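You operate a simulated robot arm through the tools that you are given. There is no shell and no other tool. Be economical: measure what you need, move in short steps, check, and stop when the job is done.

You are at the controls of a simulated robot arm. One attempt, no reset.

## Task
Grease the orange bearing block, then the white one.
Fine: each till its blue collar is whole, none to a blob; coupler back on its rest; leave the other blocks and the small caps.

Only the result counts: the job must be done as asked and must still hold three seconds after the hand-in. Knocking over, shifting, dropping, spilling or breaking anything else fails it. A push-on lid holds only when it is set on centred and level and pressed home; a screw cap is set on level and turned clockwise until tight.

## Robot
A 6-joint arm with a two-finger parallel gripper, fixed in place. Base frame: the origin is at the foot of the arm, x ahead of it, y to its left, z up; the work surface is at about z = 0. Lengths are in mm, angles in degrees, forces in N, time in s.
With the tool pointing down near the work surface it reaches from about 140 to 580 mm from the base axis. Its first joint turns from -66.0 to 66.0 degrees. Payload 2.1 kg.
Tool frame: the origin (TCP) lies between the finger pads and is the grasp point; the fingertips stand 30 mm ahead of it; z points along the fingers, y is the line along which they close. Largest opening 94 mm; finger width 28, thickness 10; the body of the gripper, 50 by 96 mm, starts 55 mm behind the TCP.
Orientation is told as [roll, pitch, yaw] about the base's x, y, z axes, in that order, counted from this pose: with the fingers straight down and closing along the base's y, the tool's x points along the base's -x, its y along +y and its z along -z.

## Interface
- The arm moves only by the tool drive_tool. Its argument "commands" is a list of rows, each a list of 7 numbers: the closure in counts, from 0 (fully open) to 255 (shut), then the shift along the tool's x, y, z in cm, then the turn, a rotation vector about the tool's x, y, z in degrees. In form: [[jaw, x, y, z, rx, ry, rz], ...]. A call has 1 to 10 rows; each row is the pose to reach, as a shift and turn from the pose commanded when the call began, along the tool's axes at that moment. Each row takes 0.2 s and may step no farther than 50 mm and 8.6 degrees from the row before; otherwise, or with a gripper value out of range, the whole call is refused. Where a pose cannot be reached the arm comes as near as it can. A force on the tool above 40 N (or 10 N above the force at the start of the call, whichever is more), or a blocked arm, ends the call early, and 0.2 s more pass. Each finger travels about 72 mm/s and halts on what it meets, pressing with about 27 N; the grip force reading is that of the motor and also rises with nothing between the fingers. The clock runs only during rows and for 0.2 s after the last one: add rows that repeat a pose to give the fingers time. The reply holds the time, the measured pose of the TCP, the force on the tool along the base axes, the opening and the grip force, in the units named above and with some noise, with the torque about the TCP (base axes, N m) and any sound that the robot's microphone picked up.
- Cameras (640 x 400 px; columns grow to the right, rows downward): "scene" is fixed at [27, -351.6, 495.7]; the picture's right is [0.96, -0.29, 0.00], its down [-0.13, -0.44, -0.89] and it looks along [0.25, 0.85, -0.46] (base axes); focal length 260 px, centre (320, 200). "wrist" rides on the gripper at [76, 14, -102] in the tool frame; the picture's right is [-0.18, 0.98, 0.00], its down [-0.75, -0.14, -0.64] and it looks along [-0.63, -0.12, 0.77] (tool axes); focal length 243 px, centre (320, 200). There is no depth. A picture from a camera that has moved, and an enlarged one, comes with that camera's place and axes in the base frame and with its lens.
- get_image(camera): a new picture of that camera. No time passes.
- zoom(camera, box): a new picture of the part [left, top, right, bottom] of that camera's present view, enlarged. No time passes.
- job_done(): hands the job in; it is judged then, once.

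Go step by step. Nothing tells you positions but the pictures and the camera data: compare them with the known pose of the tool, close in by small moves and look again before you grip or let go. The budget is 120 turns and 64 pictures, counting those below and the enlarged ones. Unless the task says otherwise, let go and move clear before handing in, and close with one line.

The tools are called after "Request:" as name(argument=value, ...) on one line, values as JSON. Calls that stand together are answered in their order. drive_tool: Moves the arm, as the interface text tells. Its arguments: {"type":"object","properties":{"commands":{"type":"array","items":{"type":"array","items":{"type":"number"}}}},"required":["commands"]} The other tools are called the same way: get_image (camera) takes a picture; zoom (camera, box) takes an enlarged picture of a part of a camera's view; job_done () hands the job in.

At the start:

```text
clock: 0.0
tool_pos: [240.9, 235.4, 429.5]
tcp_rot: [0.0, 0.0, 0.0]
force: [-0.6, -1.0, 0.7]
ft_torque: [0.02, 0.02, 0.02]
width: 94.0
grip_force: 0.0
```

scene: 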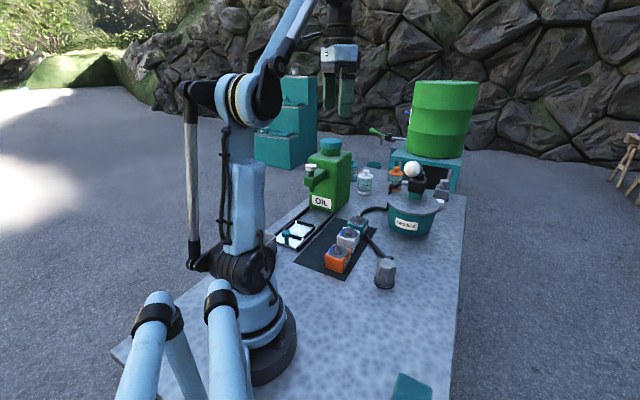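
wrist: 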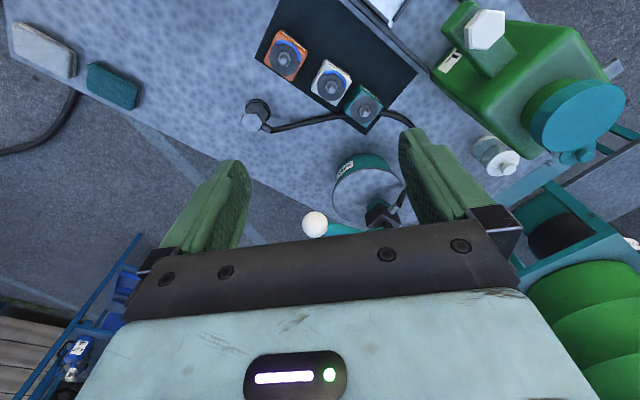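

I see a grease pot with a lever, hose and coupler near three bearing blocks (orange, white, teal). I'll look closer first.

Request:
zoom(camera="scene", box=[260, 180, 420, 300])

Request:
zoom(camera="scene", box=[340, 120, 480, 240])

Request:
zoom(camera="wrist", box=[220, 10, 440, 150])

Request:
zoom(camera="wrist", box=[280, 130, 440, 250])

```text
3.33 times, centred on (340, 240) of scene
camera zoom: at [27.0, -351.6, 495.7], right [0.96, -0.29, 0.0], down [-0.13, -0.44, -0.89], along [0.25, 0.85, -0.46], focal length 866 px, centre (253, 67)
```

zoom: 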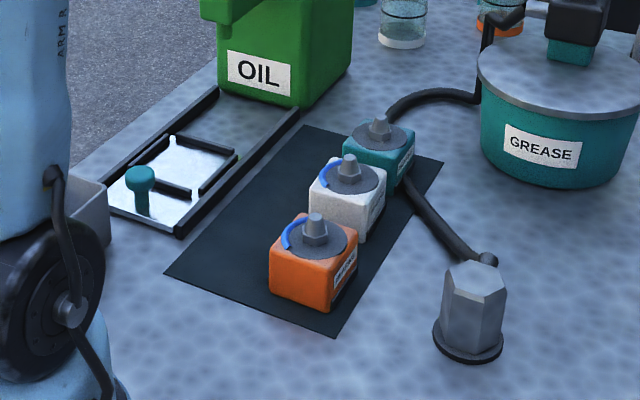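

```text
3.33 times, centred on (410, 180) of scene
camera zoom: at [27.0, -351.6, 495.7], right [0.96, -0.29, 0.0], down [-0.13, -0.44, -0.89], along [0.25, 0.85, -0.46], focal length 866 px, centre (20, 267)
```

zoom: 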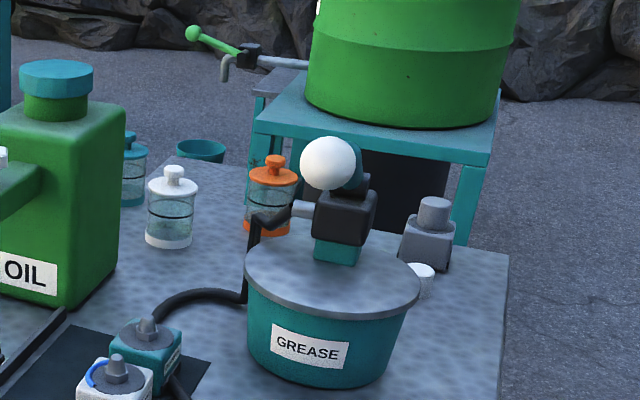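

```text
2.86 times, centred on (330, 80) of wrist
camera zoom: at [164.1, 250.7, 531.2], right [0.18, 0.98, 0.0], down [0.75, -0.14, 0.64], along [0.63, -0.12, -0.77], focal length 693 px, centre (291, 543)
```

zoom: 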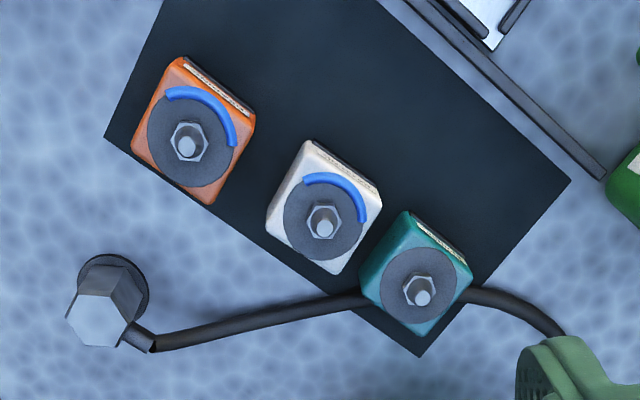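

```text
3.33 times, centred on (360, 190) of wrist
camera zoom: at [164.1, 250.7, 531.2], right [0.18, 0.98, 0.0], down [0.75, -0.14, 0.64], along [0.63, -0.12, -0.77], focal length 809 px, centre (187, 233)
```

zoom: 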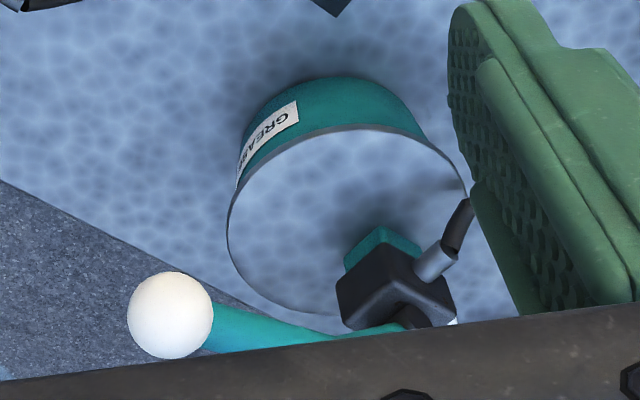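

Estimates: orange nipple ≈(235,174,68), white ≈(292,246,68), coupler ≈(326,78,60), pump knob ≈(438,190,256). I'll zoom on the coupler for its flats and the hose direction.

Request:
zoom(camera="wrist", box=[232, 85, 296, 141])

Request:
zoom(camera="scene", box=[360, 240, 410, 300])

```text
7.14 times, centred on (264, 113) of wrist
camera zoom: at [164.1, 250.7, 531.2], right [0.18, 0.98, 0.0], down [0.75, -0.14, 0.64], along [0.63, -0.12, -0.77], focal length 1733 px, centre (720, 821)
```

zoom: 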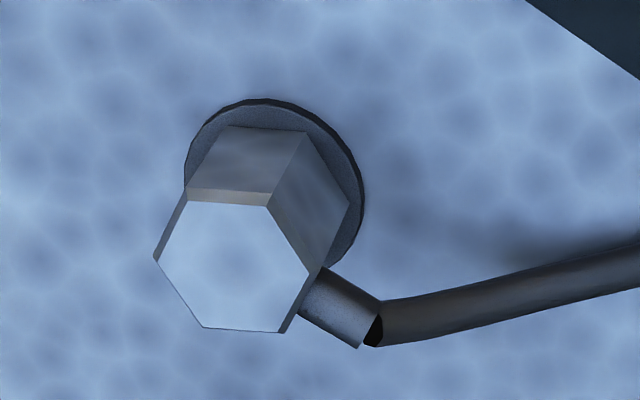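

```text
6.67 times, centred on (385, 270) of scene
camera zoom: at [27.0, -351.6, 495.7], right [0.96, -0.29, 0.0], down [-0.13, -0.44, -0.89], along [0.25, 0.85, -0.46], focal length 1732 px, centre (-113, -267)
```

zoom: 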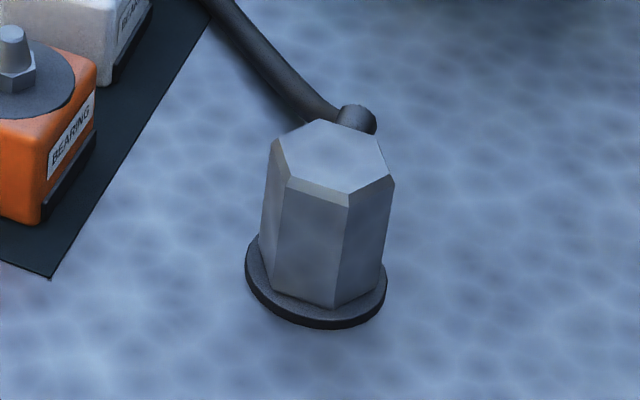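

The hex is on its rest, with the hose stub pointing about 48° in base axes. A grasp at yaw +17.5° puts the pads on flats, so I'll move above it.

Request:
drive_tool(commands=[[0, -1.06, -1.96, 3.5, 0, 0, -2.2], [0, -2.12, -3.92, 7, 0, 0, -4.4], [0, -3.2, -5.9, 10.5, 0, 0, -6.6], [0, -4.25, -7.85, 14, 0, 0, -8.8], [0, -5.3, -9.8, 17.4, 0, 0, -11], [0, -6.4, -11.8, 20.9, 0, 0, -13.2], [0, -7.45, -13.7, 24.4, 0, 0, -15.4], [0, -8.5, -15.7, 27.9, 0, 0, -17.5], [0, -8.5, -15.7, 27.9, 0, 0, -17.5]])

Request:
get_image(camera="wrist")

Request:
get_image(camera="scene")

```text
clock: 2.0
tool_pos: [325.8, 79.4, 149.9]
tcp_rot: [0.0, 0.1, 17.6]
force: [0.5, -0.9, 0.4]
ft_torque: [0.0, 0.01, 0.0]
width: 94.2
grip_force: 0.1
```

```text
55 pictures are left
camera wrist: at [248.2, 70.0, 252.0], right [-0.12, 0.99, 0.0], down [0.76, 0.09, 0.64], along [0.64, 0.08, -0.77], focal length 243 px, centre (320, 200)
```

wrist: 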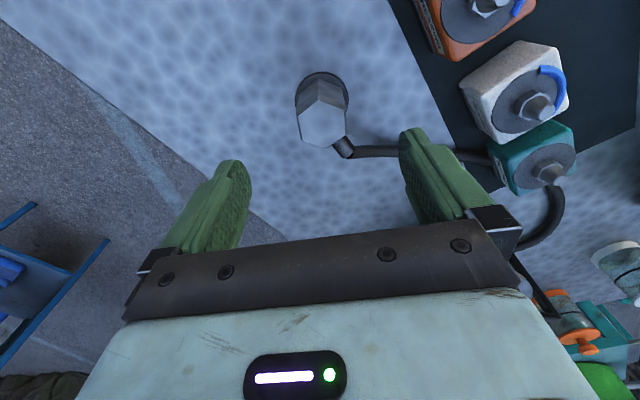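

```text
54 pictures are left
```

scene: 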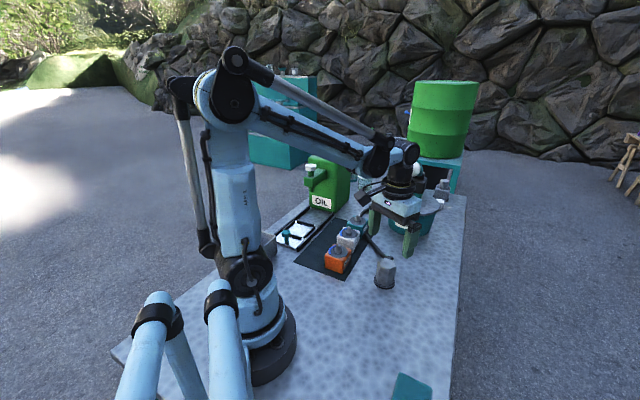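

The arm is above the coupler area. I'll zoom to refine the coupler and nipple positions.

Request:
zoom(camera="wrist", box=[280, 60, 376, 170])

Request:
zoom(camera="wrist", box=[400, 0, 600, 200])

```text
3.64 times, centred on (328, 115) of wrist
camera zoom: at [248.2, 70.0, 252.0], right [-0.12, 0.99, 0.0], down [0.76, 0.09, 0.64], along [0.64, 0.08, -0.77], focal length 882 px, centre (291, 509)
```

zoom: 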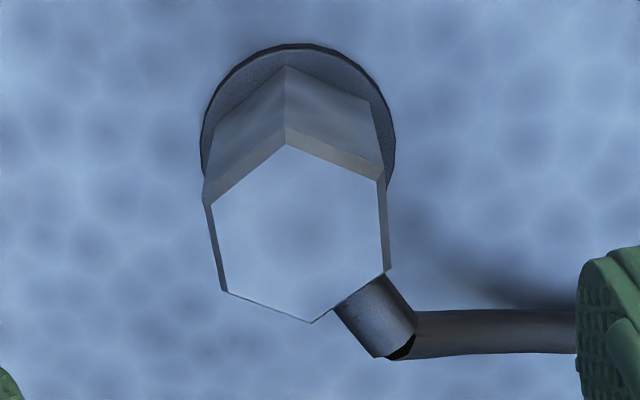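

```text
2.00 times, centred on (500, 100) of wrist
camera zoom: at [248.2, 70.0, 252.0], right [-0.12, 0.99, 0.0], down [0.76, 0.09, 0.64], along [0.64, 0.08, -0.77], focal length 485 px, centre (-40, 400)
```

zoom: 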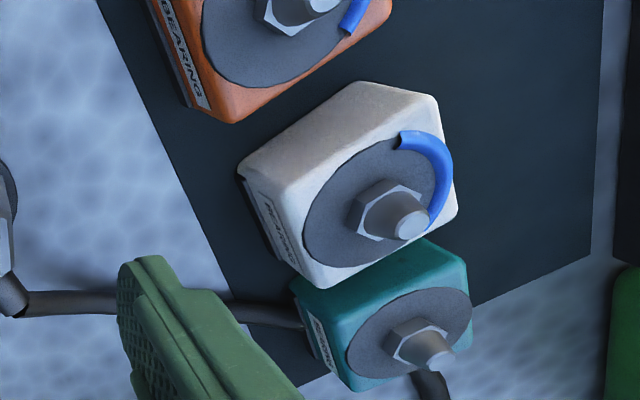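

The coupler is at about (327.5, 81.5) with flats 37 mm apart, and the better yaw is 12°. The hose runs at x≈355, clear of the fingers. I'll descend to z≈75 and check.

Request:
drive_tool(commands=[[0, -0.2, 0.15, 3.0, 0, 0, 3], [0, -0.22, 0.15, 5.5, 0, 0, 5.6], [0, -0.22, 0.15, 7.5, 0, 0, 5.6]])

Request:
get_image(camera="wrist")

Request:
zoom(camera="scene", box=[330, 180, 450, 300])

```text
clock: 2.8
tool_pos: [327.0, 82.0, 72.9]
tcp_rot: [-0.1, -0.1, 12.0]
force: [0.0, 0.5, 0.7]
ft_torque: [0.01, 0.01, -0.01]
width: 94.0
grip_force: 0.2
```

```text
51 pictures are left
camera wrist: at [248.8, 80.4, 176.1], right [-0.02, 1.0, 0.0], down [0.77, 0.02, 0.64], along [0.64, 0.01, -0.77], focal length 243 px, centre (320, 200)
```

wrist: 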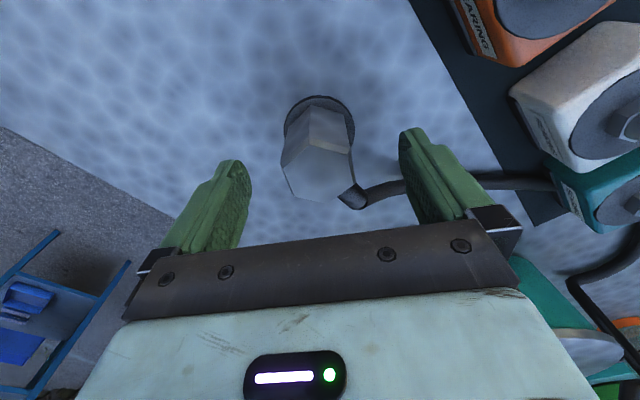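

```text
3.33 times, centred on (390, 240) of scene
camera zoom: at [27.0, -351.6, 495.7], right [0.96, -0.29, 0.0], down [-0.13, -0.44, -0.89], along [0.25, 0.85, -0.46], focal length 866 px, centre (87, 67)
```

zoom: 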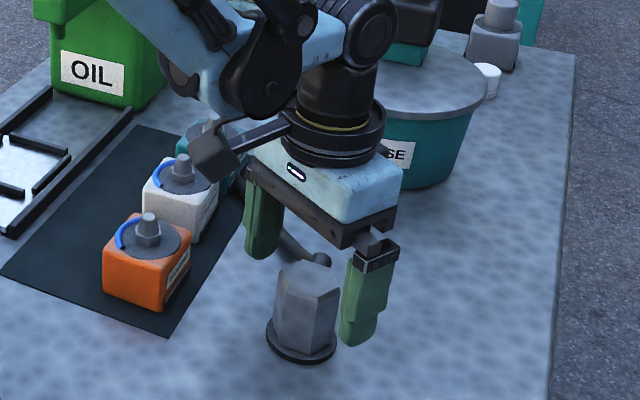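

Centred well over the coupler. I'll go down to z≈42 and close.

Request:
drive_tool(commands=[[0, 0, 0, 1.5, 0, 0, 0], [0, 0, 0, 3.1, 0, 0, 0], [100, 0, 0, 3.1, 0, 0, 0], [130, 0, 0, 3.1, 0, 0, 0], [150, 0, 0, 3.1, 0, 0, 0], [170, 0, 0, 3.1, 0, 0, 0], [220, 0, 0, 3.1, 0, 0, 0], [220, 0, 0, 3.1, 0, 0, 0]])

Request:
zoom(camera="scene", box=[330, 200, 430, 300])

```text
clock: 4.6
tool_pos: [328.3, 79.9, 43.6]
tcp_rot: [0.0, 0.0, 11.9]
force: [-0.1, 0.5, -1.0]
ft_torque: [0.01, 0.01, 0.0]
width: 44.7
grip_force: 27.4
```

```text
4.00 times, centred on (380, 250) of scene
camera zoom: at [27.0, -351.6, 495.7], right [0.96, -0.29, 0.0], down [-0.13, -0.44, -0.89], along [0.25, 0.85, -0.46], focal length 1039 px, centre (80, 0)
```

zoom: 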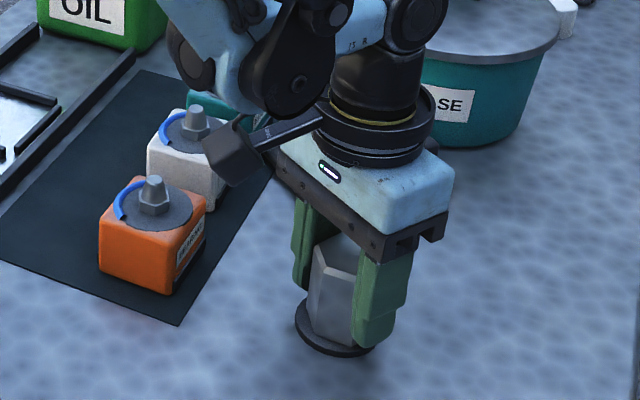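

Gripped at 44.7 mm, wider than I expected from the chamfered top. I'll check the wrist view.

Request:
zoom(camera="wrist", box=[240, 80, 440, 260])

```text
2.22 times, centred on (340, 170) of wrist
camera zoom: at [250.5, 78.7, 145.9], right [-0.02, 1.0, 0.0], down [0.77, 0.02, 0.64], along [0.64, 0.01, -0.77], focal length 539 px, centre (276, 267)
```

zoom: 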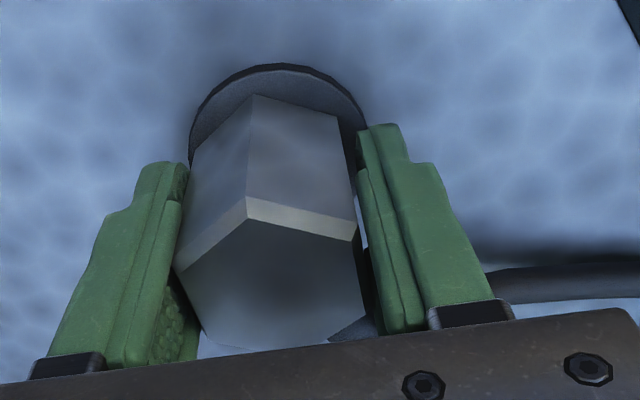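

The grip is plausible: body flats ≈44 mm. I'll lift by 60 mm and look.

Request:
drive_tool(commands=[[230, 0, 0, -0.5, 0, 0, 0], [230, 0, 0, -1.5, 0, 0, 0], [230, 0, 0, -3, 0, 0, 0], [230, 0, 0, -5, 0, 0, 0], [230, 0, 0, -7, 0, 0, 0], [230, 0, 0, -7, 0, 0, 0]])

Request:
zoom(camera="scene", box=[330, 180, 430, 300])

Request:
zoom(camera="wrist", box=[240, 80, 440, 260])

```text
clock: 6.0
tool_pos: [326.4, 79.6, 113.3]
tcp_rot: [0.0, -0.1, 11.9]
force: [-0.1, -0.1, -2.3]
ft_torque: [0.0, -0.01, -0.02]
width: 40.4
grip_force: 26.8
```

```text
3.33 times, centred on (380, 240) of scene
camera zoom: at [27.0, -351.6, 495.7], right [0.96, -0.29, 0.0], down [-0.13, -0.44, -0.89], along [0.25, 0.85, -0.46], focal length 866 px, centre (120, 67)
```

zoom: 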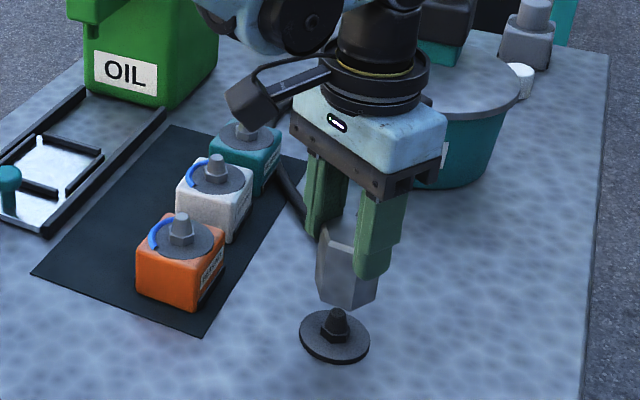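

```text
2.22 times, centred on (340, 170) of wrist
camera zoom: at [248.6, 79.3, 215.9], right [-0.02, 1.0, 0.0], down [0.77, 0.02, 0.64], along [0.64, 0.01, -0.77], focal length 539 px, centre (276, 267)
```

zoom: 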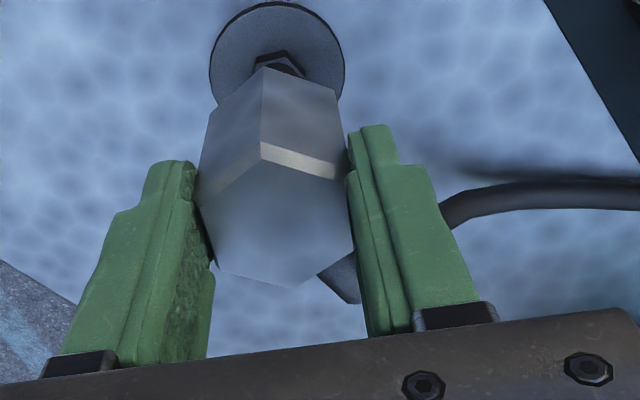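

The coupler is held square (40.4 mm), having slid a bit deeper out of the pads; its bottom is about 60 mm below the TCP. Next I'll raise it and carry it above the orange nipple.

Request:
drive_tool(commands=[[230, 0, 0, -2.4, 0, 0, 0], [230, 0, 0, -4.7, 0, 0, 0], [230, 1.4, 2.2, -4.7, 0, 0, 0], [230, 2.85, 4.4, -4.7, 0, 0, 0], [230, 4.3, 6.6, -4.7, 0, 0, 0], [230, 5.7, 8.8, -4.7, 0, 0, 0], [230, 7.12, 11.0, -4.7, 0, 0, 0], [230, 7.12, 11.0, -4.7, 0, 0, 0]])

Request:
zoom(camera="wrist", box=[200, 40, 440, 260])

Request:
zoom(camera="scene", box=[300, 180, 400, 290])

```text
clock: 7.8
tool_pos: [234.6, 173.1, 159.5]
tcp_rot: [0.1, 0.0, 11.9]
force: [0.5, -0.3, -2.0]
ft_torque: [-0.01, 0.02, 0.01]
width: 40.1
grip_force: 27.6
```

```text
1.82 times, centred on (320, 150) of wrist
camera zoom: at [156.4, 171.8, 260.9], right [-0.02, 1.0, 0.0], down [0.77, 0.02, 0.64], along [0.64, 0.01, -0.77], focal length 441 px, centre (320, 291)
```

zoom: 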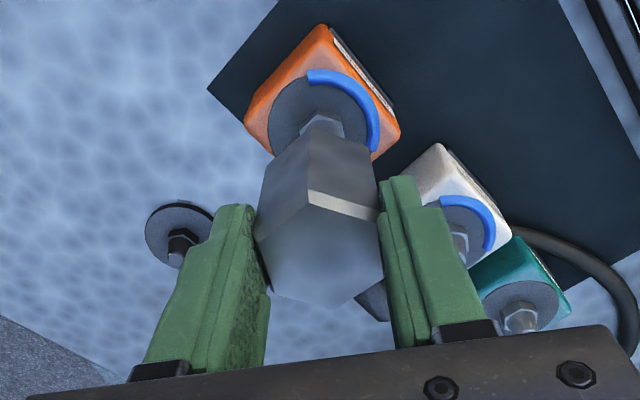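

```text
3.64 times, centred on (350, 235) of scene
camera zoom: at [27.0, -351.6, 495.7], right [0.96, -0.29, 0.0], down [-0.13, -0.44, -0.89], along [0.25, 0.85, -0.46], focal length 945 px, centre (211, 73)
```

zoom: 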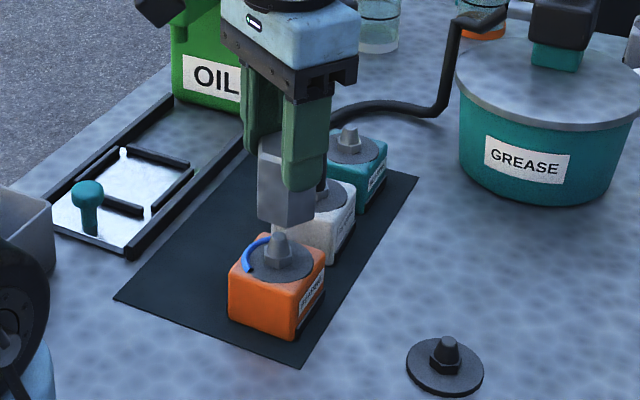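

The coupler hangs above the orange nipple. I'll zoom to align it exactly.

Request:
zoom(camera="scene", box=[350, 205, 400, 255])

Request:
zoom(camera="scene", box=[320, 205, 372, 257])

Request:
zoom(camera="wrist", box=[280, 70, 360, 210])

```text
8.00 times, centred on (375, 230) of scene
camera zoom: at [27.0, -351.6, 495.7], right [0.96, -0.29, 0.0], down [-0.13, -0.44, -0.89], along [0.25, 0.85, -0.46], focal length 2079 px, centre (-120, -40)
```

zoom: 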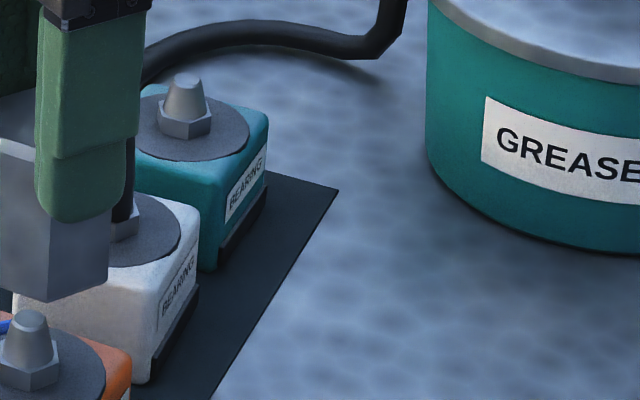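

```text
7.69 times, centred on (346, 231) of scene
camera zoom: at [27.0, -351.6, 495.7], right [0.96, -0.29, 0.0], down [-0.13, -0.44, -0.89], along [0.25, 0.85, -0.46], focal length 1999 px, centre (120, -38)
```

zoom: 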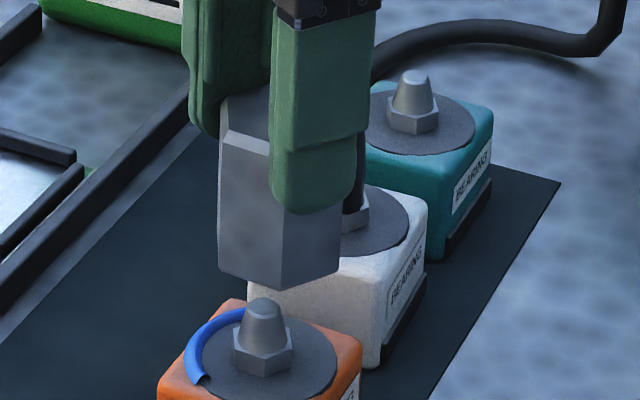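

```text
2.86 times, centred on (320, 140) of wrist
camera zoom: at [156.4, 171.8, 260.9], right [-0.02, 1.0, 0.0], down [0.77, 0.02, 0.64], along [0.64, 0.01, -0.77], focal length 693 px, centre (320, 371)
```

zoom: 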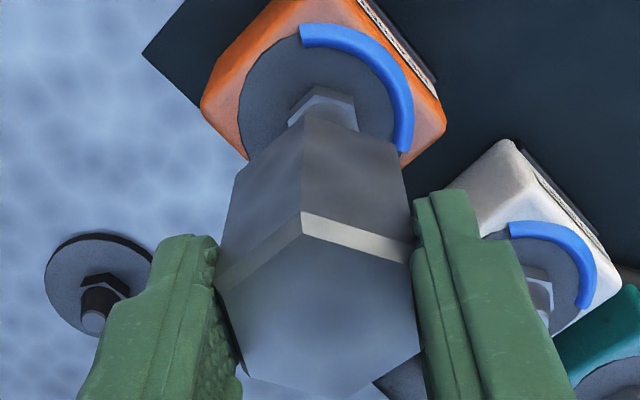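

Relative to the nipple, the coupler axis is off by about 4.5 mm in x and 1 mm in y. I'll correct this, go down 8 mm and look again.

Request:
drive_tool(commands=[[230, 0.42, 0.17, 0, 0, 0, 0], [230, 0.42, 0.17, 0.8, 0, 0, 0], [230, 0.42, 0.17, 0.8, 0, 0, 0]])

Request:
zoom(camera="scene", box=[325, 215, 375, 255])

Request:
zoom(camera="wrist", box=[280, 70, 360, 210])

```text
clock: 8.6
tool_pos: [230.1, 174.6, 150.9]
tcp_rot: [0.0, 0.0, 11.9]
force: [0.2, -0.6, -1.3]
ft_torque: [0.01, 0.0, -0.01]
width: 40.3
grip_force: 27.0
```

```text
10.00 times, centred on (350, 235) of scene
camera zoom: at [27.0, -351.6, 495.7], right [0.96, -0.29, 0.0], down [-0.13, -0.44, -0.89], along [0.25, 0.85, -0.46], focal length 2598 px, centre (20, -150)
```

zoom: 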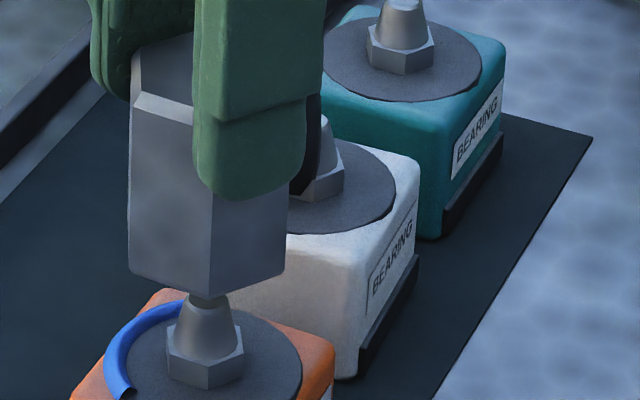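

```text
2.86 times, centred on (320, 140) of wrist
camera zoom: at [152.0, 173.8, 253.9], right [-0.02, 1.0, 0.0], down [0.77, 0.02, 0.64], along [0.64, 0.01, -0.77], focal length 693 px, centre (320, 371)
```

zoom: 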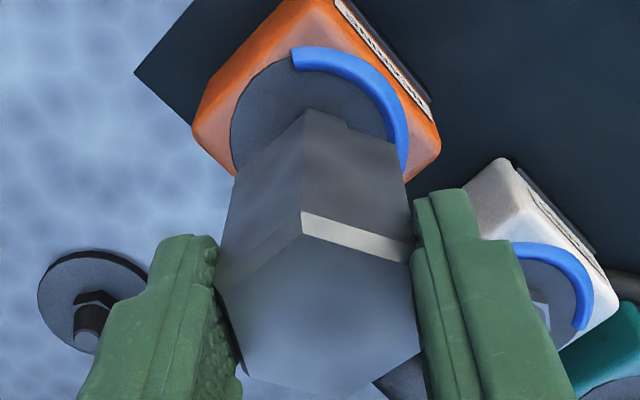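

Alignment is now within about 1 mm. I'll trim slightly in y and lower onto the nipple gently.

Request:
drive_tool(commands=[[230, 0.03, -0.06, 0.3, 0, 0, 0], [230, 0.03, -0.06, 0.6, 0, 0, 0], [230, 0.03, -0.06, 0.9, 0, 0, 0], [230, 0.03, -0.06, 1.2, 0, 0, 0], [230, 0.03, -0.06, 1.5, 0, 0, 0], [230, 0.03, -0.06, 1.5, 0, 0, 0]])

Request:
zoom(camera="scene", box=[320, 210, 380, 270])

```text
clock: 10.0
tool_pos: [231.0, 174.1, 138.5]
tcp_rot: [0.1, 0.0, 11.9]
force: [0.7, 0.2, -2.1]
ft_torque: [0.03, 0.0, 0.01]
width: 40.1
grip_force: 27.0
```

```text
6.67 times, centred on (350, 240) of scene
camera zoom: at [27.0, -351.6, 495.7], right [0.96, -0.29, 0.0], down [-0.13, -0.44, -0.89], along [0.25, 0.85, -0.46], focal length 1732 px, centre (120, -67)
```

zoom: 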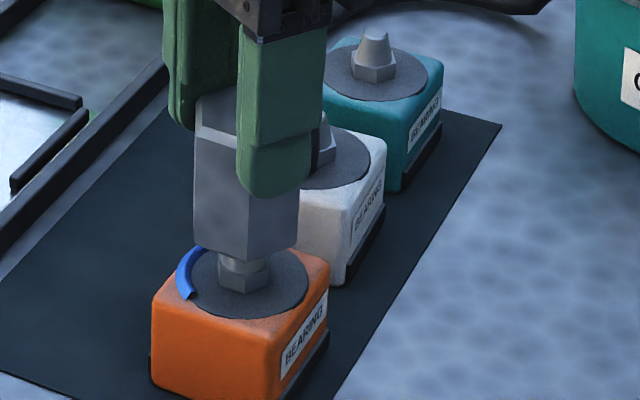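

The coupler is going over the nipple with no side force. I'll continue down.

Request:
drive_tool(commands=[[230, 0.0, 0, 0.3, 0, 0, 0], [230, 0, 0, 0.6, 0, 0, 0], [230, 0, 0, 0.9, 0, 0, 0], [230, 0, 0, 1.1, 0, 0, 0], [230, 0, 0, 1.1, 0, 0, 0]])

Request:
zoom(camera="scene", box=[320, 210, 380, 270])

```text
clock: 11.2
tool_pos: [231.2, 174.3, 127.0]
tcp_rot: [0.1, 0.0, 11.8]
force: [1.3, 0.1, -1.1]
ft_torque: [-0.01, 0.03, -0.05]
width: 40.1
grip_force: 26.6
```

```text
6.67 times, centred on (350, 240) of scene
camera zoom: at [27.0, -351.6, 495.7], right [0.96, -0.29, 0.0], down [-0.13, -0.44, -0.89], along [0.25, 0.85, -0.46], focal length 1732 px, centre (120, -67)
```

zoom: 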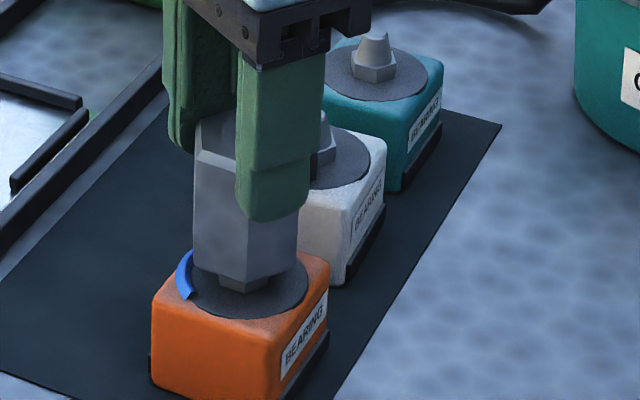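

Still descending freely; I'll continue until it seats or clicks.

Request:
drive_tool(commands=[[230, 0.0, 0, 0.2, 0, 0, 0], [230, 0, 0, 0.4, 0, 0, 0], [230, 0, 0, 0.6, 0, 0, 0], [230, 0, 0, 0.8, 0, 0, 0], [230, 0, 0, 1.0, 0, 0, 0], [230, 0, 0, 1.0, 0, 0, 0]])

Request:
zoom(camera="scene", box=[320, 210, 380, 270])

```text
clock: 12.6
tool_pos: [230.3, 174.9, 117.0]
tcp_rot: [0.0, 0.0, 12.0]
force: [-0.4, -0.2, -1.4]
ft_torque: [-0.03, -0.01, 0.02]
width: 39.9
grip_force: 26.9
```

```text
6.67 times, centred on (350, 240) of scene
camera zoom: at [27.0, -351.6, 495.7], right [0.96, -0.29, 0.0], down [-0.13, -0.44, -0.89], along [0.25, 0.85, -0.46], focal length 1732 px, centre (120, -67)
```

zoom: 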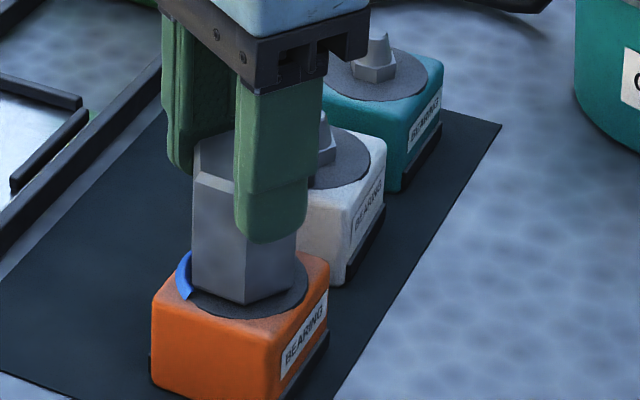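

Nearly home, with a few mm left. I'll press down in small steps until force appears.

Request:
drive_tool(commands=[[230, 0.0, 0, 0.15, 0, 0, 0], [230, 0, 0, 0.3, 0, 0, 0], [230, 0, 0, 0.45, 0, 0, 0], [230, 0, 0, 0.6, 0, 0, 0], [230, 0, 0, 0.7, 0, 0, 0]])

Request:
zoom(camera="scene", box=[320, 210, 380, 270])

```text
clock: 13.8
tool_pos: [231.1, 174.9, 109.6]
tcp_rot: [0.1, 0.0, 11.9]
force: [0.6, 2.6, 23.8]
ft_torque: [0.03, -0.09, -0.02]
width: 40.2
grip_force: 26.7
```

```text
6.67 times, centred on (350, 240) of scene
camera zoom: at [26.9, -351.7, 495.6], right [0.96, -0.29, 0.0], down [-0.13, -0.44, -0.89], along [0.25, 0.85, -0.46], focal length 1732 px, centre (120, -67)
```

zoom: 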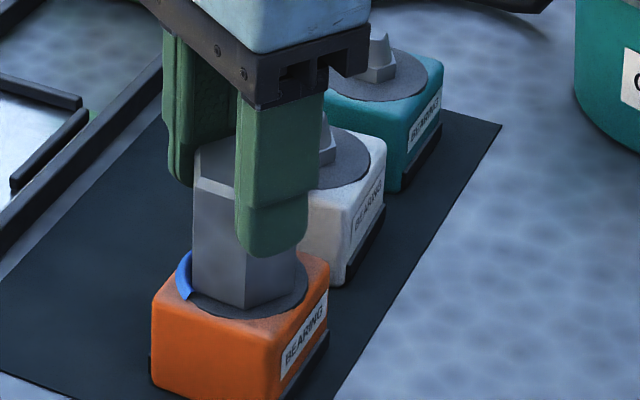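

About 24 N of push-back, so it looks seated on the orange block. I'll release slowly and move up, then check.

Request:
drive_tool(commands=[[140, 0, 0, 0.4, 0, 0, 0], [100, 0, 0, 0.4, 0, 0, 0], [60, 0, 0, 0.4, 0, 0, 0], [60, 0, 0, -1, 0, 0, 0], [60, 0, 0, -3, 0, 0, 0], [60, 0, 0, -6, 0, 0, 0], [60, 0, 0, -6, 0, 0, 0]])

Request:
zoom(camera="scene", box=[310, 190, 390, 270])

Request:
get_image(camera="wrist")

```text
clock: 14.2
tool_pos: [230.5, 173.8, 107.1]
tcp_rot: [0.2, 0.1, 12.0]
force: [-0.8, 0.8, 5.4]
ft_torque: [0.16, 0.0, -0.02]
width: 57.5
grip_force: 0.4
stopped in row 2: the force on the tool passed its limit at 55 N (the readings are from after the stop); the commanded pose is now the measured one
```

```text
5.00 times, centred on (350, 230) of scene
camera zoom: at [27.0, -351.6, 495.7], right [0.96, -0.29, 0.0], down [-0.13, -0.44, -0.89], along [0.25, 0.85, -0.46], focal length 1299 px, centre (170, 50)
```

zoom: 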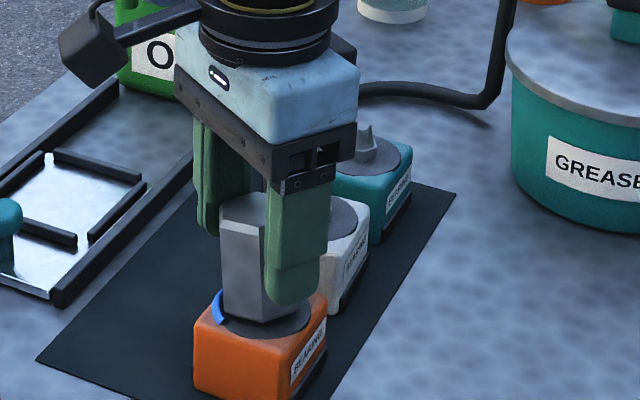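

```text
33 pictures are left
camera wrist: at [152.7, 173.2, 210.0], right [-0.02, 1.0, 0.0], down [0.77, 0.02, 0.64], along [0.64, 0.02, -0.77], focal length 243 px, centre (320, 200)
```

wrist: 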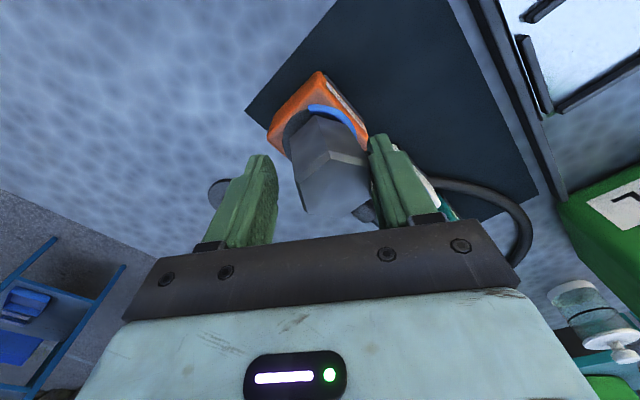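

My release row had a leftover downward push, but the coupler looks upright and seated. I'll open further and rise clear.

Request:
drive_tool(commands=[[60, 0, 0, 0, 0, 0, 0], [30, 0, 0, -0.5, 0, 0, 0], [30, 0, 0, -2, 0, 0, 0], [30, 0, 0, -5, 0, 0, 0], [30, 0, 0, -9, 0, 0, 0], [30, 0, 0, -9, 0, 0, 0]])

Request:
zoom(camera="scene", box=[310, 190, 390, 270])

Request:
get_image(camera="wrist")

```text
clock: 15.6
tool_pos: [230.4, 170.9, 197.9]
tcp_rot: [0.3, 0.1, 12.0]
force: [-0.2, 0.9, -0.4]
ft_torque: [0.03, -0.02, -0.03]
width: 82.9
grip_force: 0.2
```

```text
5.00 times, centred on (350, 230) of scene
camera zoom: at [27.0, -351.6, 495.7], right [0.96, -0.29, 0.0], down [-0.13, -0.44, -0.89], along [0.25, 0.85, -0.46], focal length 1299 px, centre (170, 50)
```

zoom: 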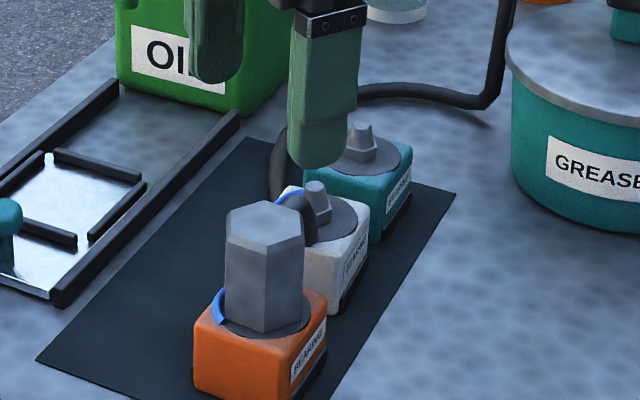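

```text
31 pictures are left
camera wrist: at [153.0, 171.0, 300.2], right [-0.02, 1.0, 0.0], down [0.77, 0.02, 0.64], along [0.64, 0.02, -0.77], focal length 243 px, centre (320, 200)
```

wrist: 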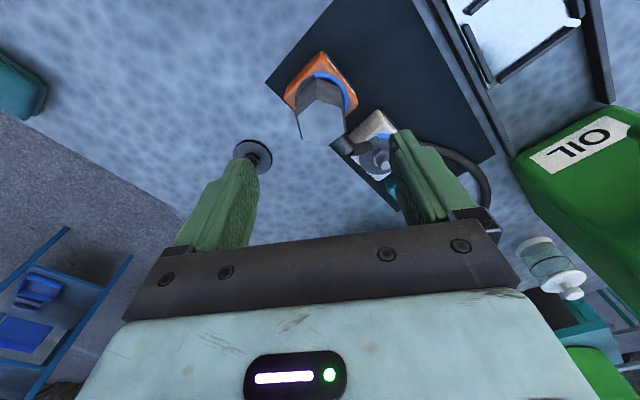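

The coupler stands seated on the orange nipple, hose hanging clear. Re-triangulated, the pump lever's knob is at about (438,190,256) with its pivot near (545,297,135), so the lever sweeps in the plane at azimuth ~225°. I'll go above the knob at yaw 45° to look.

Request:
drive_tool(commands=[[0, 0, 0, -3.7, 0, 0, -8.3], [0, 0, 0, -7.4, 0, 0, -16.5], [0, 0, 0, -11.1, 0, 0, -24.8], [0, 0, 0, -14.8, 0, 0, -33], [0, -3.2, -0.56, -14.8, 0, 0, -33], [0, -6.4, -1.1, -14.8, 0, 0, -33], [0, -9.6, -1.7, -14.8, 0, 0, -33], [0, -12.8, -2.25, -14.8, 0, 0, -33], [0, -16, -2.8, -14.8, 0, 0, -33], [0, -19.2, -3.37, -14.8, 0, 0, -33]])

Request:
get_image(camera="wrist")

Request:
zoom(camera="scene", box=[340, 90, 500, 250])

```text
clock: 17.8
tool_pos: [426.0, 181.7, 344.0]
tcp_rot: [0.2, -0.1, 45.0]
force: [-0.4, 0.5, 0.2]
ft_torque: [0.0, -0.02, 0.02]
width: 94.1
grip_force: 0.0
```

```text
30 pictures are left
camera wrist: at [361.8, 137.5, 447.1], right [-0.57, 0.82, 0.0], down [0.63, 0.43, 0.64], along [0.53, 0.36, -0.77], focal length 243 px, centre (320, 200)
```

wrist: 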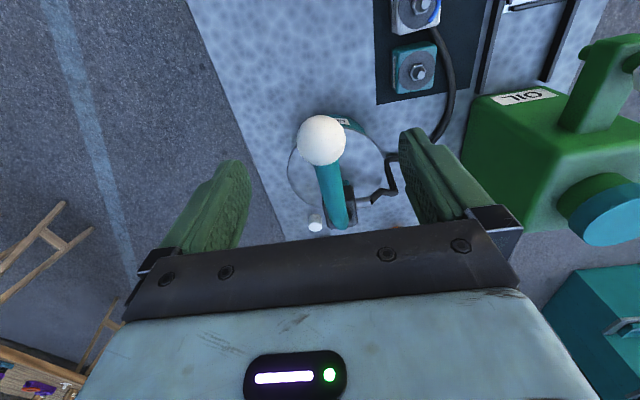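

```text
2.50 times, centred on (420, 170) of scene
camera zoom: at [26.9, -351.6, 495.7], right [0.96, -0.29, 0.0], down [-0.13, -0.44, -0.89], along [0.25, 0.85, -0.46], focal length 650 px, centre (70, 275)
```

zoom: 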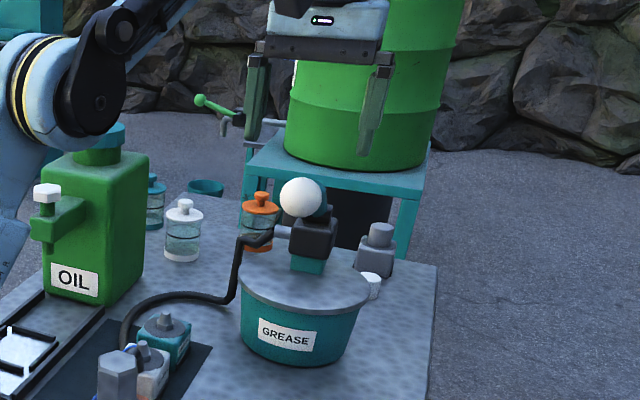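

Knob confirmed at about (438,191,256), pivot near (556,305,185), so the stroke is near vertical. I'll descend around the ball with the fingers open.

Request:
drive_tool(commands=[[0, -1.47, -0.2, 0, 0, 0, 0], [0, -1.47, -0.2, 4.4, 0, 0, 0], [0, -1.47, -0.2, 8.6, 0, 0, 0], [0, -1.47, -0.2, 8.6, 0, 0, 0]])

Request:
get_image(camera="wrist")

Request:
zoom(camera="scene", box=[370, 110, 470, 230])

```text
clock: 18.8
tool_pos: [439.1, 188.3, 259.9]
tcp_rot: [0.2, 0.0, 45.0]
force: [-0.2, 0.0, 0.1]
ft_torque: [0.02, 0.01, 0.0]
width: 93.9
grip_force: 0.0
```

```text
28 pictures are left
camera wrist: at [374.2, 144.8, 361.3], right [-0.56, 0.83, 0.0], down [0.63, 0.43, 0.64], along [0.53, 0.36, -0.77], focal length 243 px, centre (320, 200)
```

wrist: 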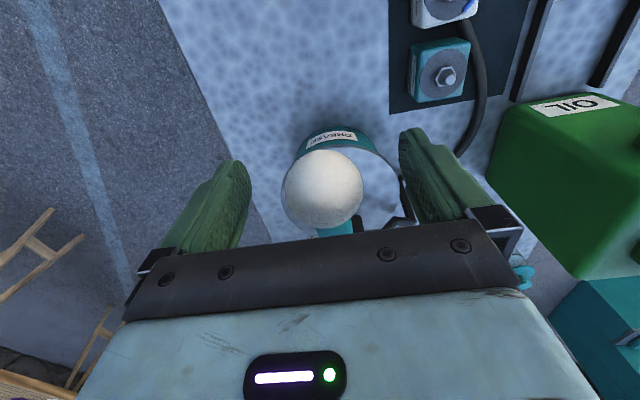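

```text
3.33 times, centred on (420, 170) of scene
camera zoom: at [27.0, -351.6, 495.7], right [0.96, -0.29, 0.0], down [-0.13, -0.44, -0.89], along [0.25, 0.85, -0.46], focal length 866 px, centre (-13, 300)
```

zoom: 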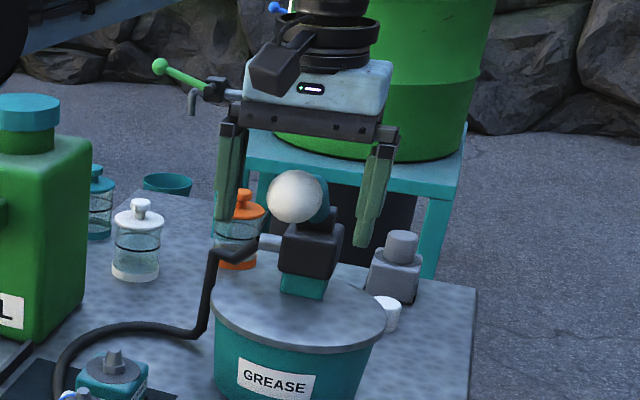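

The ball sits right between the fingers. I'll close on it.

Request:
drive_tool(commands=[[90, 0, 0, 0.2, 0, 0, 0], [120, 0, 0, 0.2, 0, 0, 0], [140, 0, 0, 0.2, 0, 0, 0], [170, 0, 0, 0.2, 0, 0, 0], [200, 0, 0, 0.2, 0, 0, 0], [200, 0, 0, 0.2, 0, 0, 0]])

```text
clock: 20.2
tool_pos: [437.0, 190.1, 256.7]
tcp_rot: [0.3, 0.0, 44.9]
force: [-10.2, 10.0, -3.7]
ft_torque: [-0.09, 0.06, 0.16]
width: 41.6
grip_force: 44.8
```

Ball gripped (41.6 mm). I'll centre the tool and make a first partial down-stroke along the arc.

Request:
drive_tool(commands=[[200, 0, 0.15, 0, 0, 0, 0], [200, 0.3, 0.15, 0.8, 0, 0, 0], [200, 0.62, 0.15, 1.62, 0, 0, 0], [200, 0.9, 0.15, 2.5, 0, 0, 0], [200, 1.1, 0.15, 3.4, 0, 0, 0], [200, 1.1, 0.15, 3.4, 0, 0, 0]])

Request:
get_image(camera="scene")

```text
clock: 21.6
tool_pos: [428.9, 182.6, 222.7]
tcp_rot: [0.0, -0.1, 44.9]
force: [13.7, -8.8, 6.5]
ft_torque: [0.57, -0.55, -0.08]
width: 41.3
grip_force: 45.0
```

```text
26 pictures are left
```

scene: 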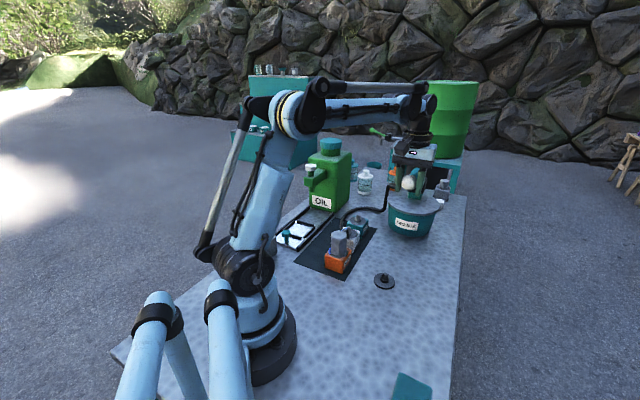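

The lever moves freely. Checking the orange collar.

Request:
zoom(camera="scene", box=[315, 220, 375, 280])

```text
6.67 times, centred on (345, 250) of scene
camera zoom: at [26.9, -351.7, 495.6], right [0.96, -0.29, 0.0], down [-0.13, -0.44, -0.89], along [0.25, 0.85, -0.46], focal length 1732 px, centre (153, -133)
```

zoom: 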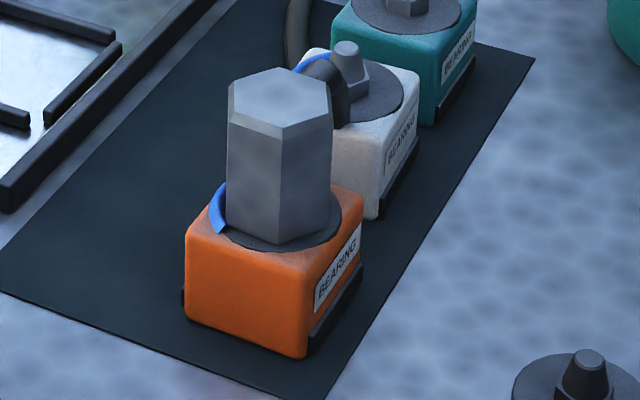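

No visible change yet. I'll continue the stroke further down.

Request:
drive_tool(commands=[[200, 0.15, -0.1, 0.9, 0, 0, 0], [200, 0.3, -0.1, 1.86, 0, 0, 0], [200, 0.38, -0.1, 2.8, 0, 0, 0], [200, 0.4, -0.1, 3.74, 0, 0, 0], [200, 0.38, -0.1, 4.6, 0, 0, 0], [200, 0.38, -0.1, 4.6, 0, 0, 0]])

Request:
zoom(camera="scene", box=[315, 220, 375, 280])

```text
clock: 23.0
tool_pos: [426.5, 179.9, 177.6]
tcp_rot: [0.1, 0.0, 45.0]
force: [13.8, -16.8, 8.1]
ft_torque: [0.7, -0.6, -0.1]
width: 41.2
grip_force: 44.6
```

```text
6.67 times, centred on (345, 250) of scene
camera zoom: at [26.9, -351.7, 495.6], right [0.96, -0.29, 0.0], down [-0.13, -0.44, -0.89], along [0.25, 0.85, -0.46], focal length 1732 px, centre (153, -133)
```

zoom: 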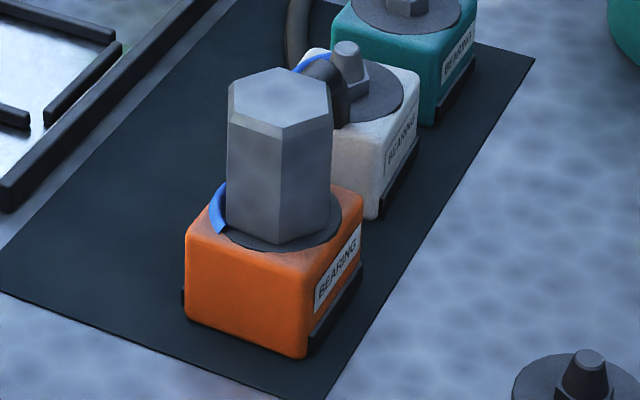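

No change on the visible end, and the lever isn't at its stop yet. I'll continue down, shifting sideways to relieve the side force.

Request:
drive_tool(commands=[[200, 0, -0.2, 0.1, 0, 0, 0], [200, -0.1, -0.2, 1.0, 0, 0, 0], [200, -0.3, -0.2, 1.86, 0, 0, 0], [200, -0.5, -0.2, 2.7, 0, 0, 0], [200, -0.8, -0.2, 3.6, 0, 0, 0], [200, -0.8, -0.2, 3.6, 0, 0, 0]])

Request:
get_image(camera="wrist")

```text
clock: 24.1
tool_pos: [430.1, 180.6, 149.7]
tcp_rot: [0.4, 0.5, 45.1]
force: [1.1, 1.7, 2.1]
ft_torque: [-0.39, 0.45, -0.04]
width: 41.4
grip_force: 44.5
stopped in row 5: the force on the tool passed its limit at 42 N (the readings are from after the stop); the commanded pose is now the measured one
```

```text
23 pictures are left
camera wrist: at [365.6, 138.2, 252.5], right [-0.57, 0.82, 0.01], down [0.64, 0.43, 0.63], along [0.52, 0.36, -0.77], focal length 243 px, centre (320, 200)
```

wrist: 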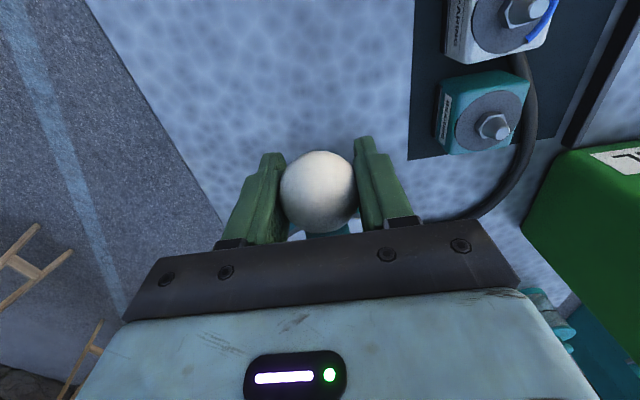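

The lever is at its bottom stop. I'll check the collar, then bring it back up.

Request:
zoom(camera="scene", box=[315, 220, 375, 280])

```text
6.67 times, centred on (345, 250) of scene
camera zoom: at [27.0, -351.6, 495.7], right [0.96, -0.29, 0.0], down [-0.13, -0.44, -0.89], along [0.25, 0.85, -0.46], focal length 1732 px, centre (153, -133)
```

zoom: 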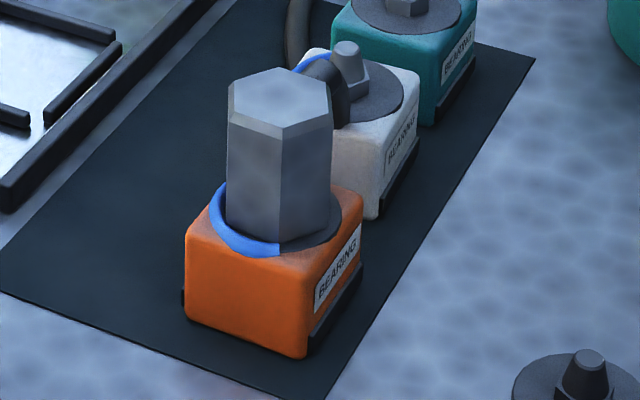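

One stroke extended the orange collar from about 120° to about 180°, so roughly 60° per full stroke. I'll return the lever up along the arc.

Request:
drive_tool(commands=[[200, 0.2, 0, -1.4, 0, 0, 0], [200, 0.32, 0.03, -2.8, 0, 0, 0], [200, 0.3, 0.03, -4.0, 0, 0, 0], [200, 0.22, 0.04, -5.2, 0, 0, 0], [200, 0.08, 0.05, -6.4, 0, 0, 0], [200, -0.15, 0.07, -7.6, 0, 0, 0], [200, -0.5, 0.09, -8.7, 0, 0, 0], [200, -0.85, 0.12, -9.8, 0, 0, 0], [200, -1.13, 0.14, -10.7, 0, 0, 0], [200, -1.13, 0.14, -10.7, 0, 0, 0]])

```text
clock: 26.3
tool_pos: [437.7, 190.6, 255.0]
tcp_rot: [0.5, 0.6, 45.0]
force: [-2.7, -1.4, -11.8]
ft_torque: [0.32, -0.26, 0.06]
width: 41.3
grip_force: 45.1
stopped in row 10: the force on the tool passed its limit at 41 N (the readings are from after the stop); the commanded pose is now the measured one
```

Top stop reached. Second full down-stroke.

Request:
drive_tool(commands=[[200, 0.28, -0.02, 0.9, 0, 0, 0], [200, 0.63, -0.05, 2.0, 0, 0, 0], [200, 0.98, -0.07, 3.1, 0, 0, 0], [200, 1.21, -0.09, 4.3, 0, 0, 0], [200, 1.35, -0.1, 5.5, 0, 0, 0], [200, 1.43, -0.11, 6.7, 0, 0, 0], [200, 1.45, -0.12, 7.9, 0, 0, 0], [200, 1.33, -0.14, 9.3, 0, 0, 0], [200, 1.2, -0.14, 10.2, 0, 0, 0], [200, 1.13, -0.14, 10.8, 0, 0, 0]])

Request:
zoom(camera="scene", box=[315, 220, 375, 280])

```text
clock: 28.5
tool_pos: [428.8, 182.1, 147.0]
tcp_rot: [0.6, 0.6, 44.9]
force: [-19.3, -9.0, 7.2]
ft_torque: [0.69, -0.75, -0.05]
width: 41.5
grip_force: 45.0
```

```text
6.67 times, centred on (345, 250) of scene
camera zoom: at [26.9, -351.7, 495.6], right [0.96, -0.29, 0.0], down [-0.13, -0.44, -0.89], along [0.25, 0.85, -0.46], focal length 1732 px, centre (153, -133)
```

zoom: 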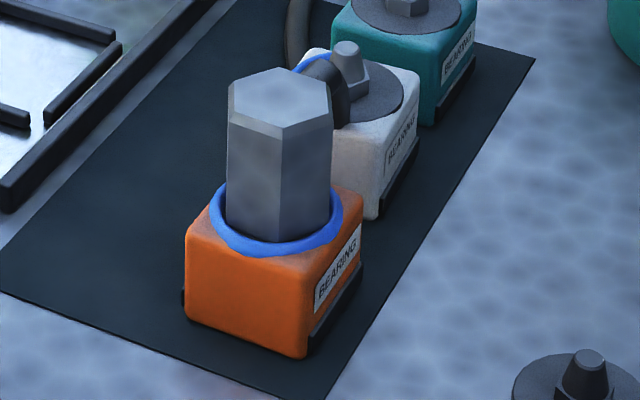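

The collar jumped a lot this time and may still be flowing. I'll return the lever up and re-check from another side before pumping any more.

Request:
drive_tool(commands=[[200, 0.2, 0, -1.4, 0, 0, 0], [200, 0.32, 0.03, -2.8, 0, 0, 0], [200, 0.3, 0.03, -4.0, 0, 0, 0], [200, 0.22, 0.04, -5.2, 0, 0, 0], [200, 0.08, 0.05, -6.4, 0, 0, 0], [200, -0.15, 0.07, -7.6, 0, 0, 0], [200, -0.5, 0.09, -8.7, 0, 0, 0], [200, -0.85, 0.12, -9.8, 0, 0, 0], [200, -1.1, 0.14, -10.6, 0, 0, 0]])

Request:
zoom(camera="scene", box=[325, 230, 365, 270])

```text
clock: 30.5
tool_pos: [439.2, 189.9, 254.0]
tcp_rot: [0.1, 0.4, 45.0]
force: [13.2, -4.8, -16.2]
ft_torque: [-0.27, 0.31, 0.01]
width: 41.5
grip_force: 45.3
```

```text
10.00 times, centred on (345, 250) of scene
camera zoom: at [27.1, -351.6, 495.7], right [0.96, -0.29, 0.0], down [-0.13, -0.44, -0.89], along [0.25, 0.85, -0.46], focal length 2598 px, centre (70, -300)
```

zoom: 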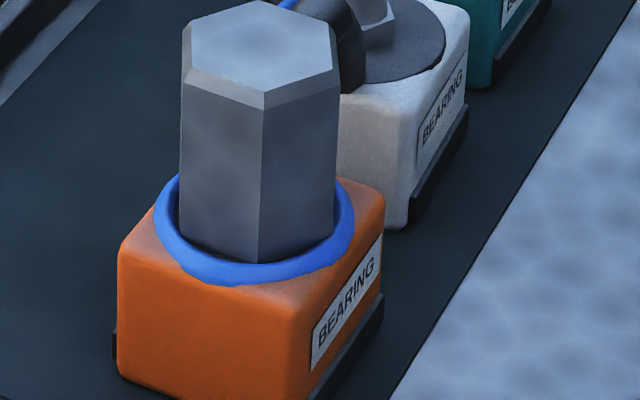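

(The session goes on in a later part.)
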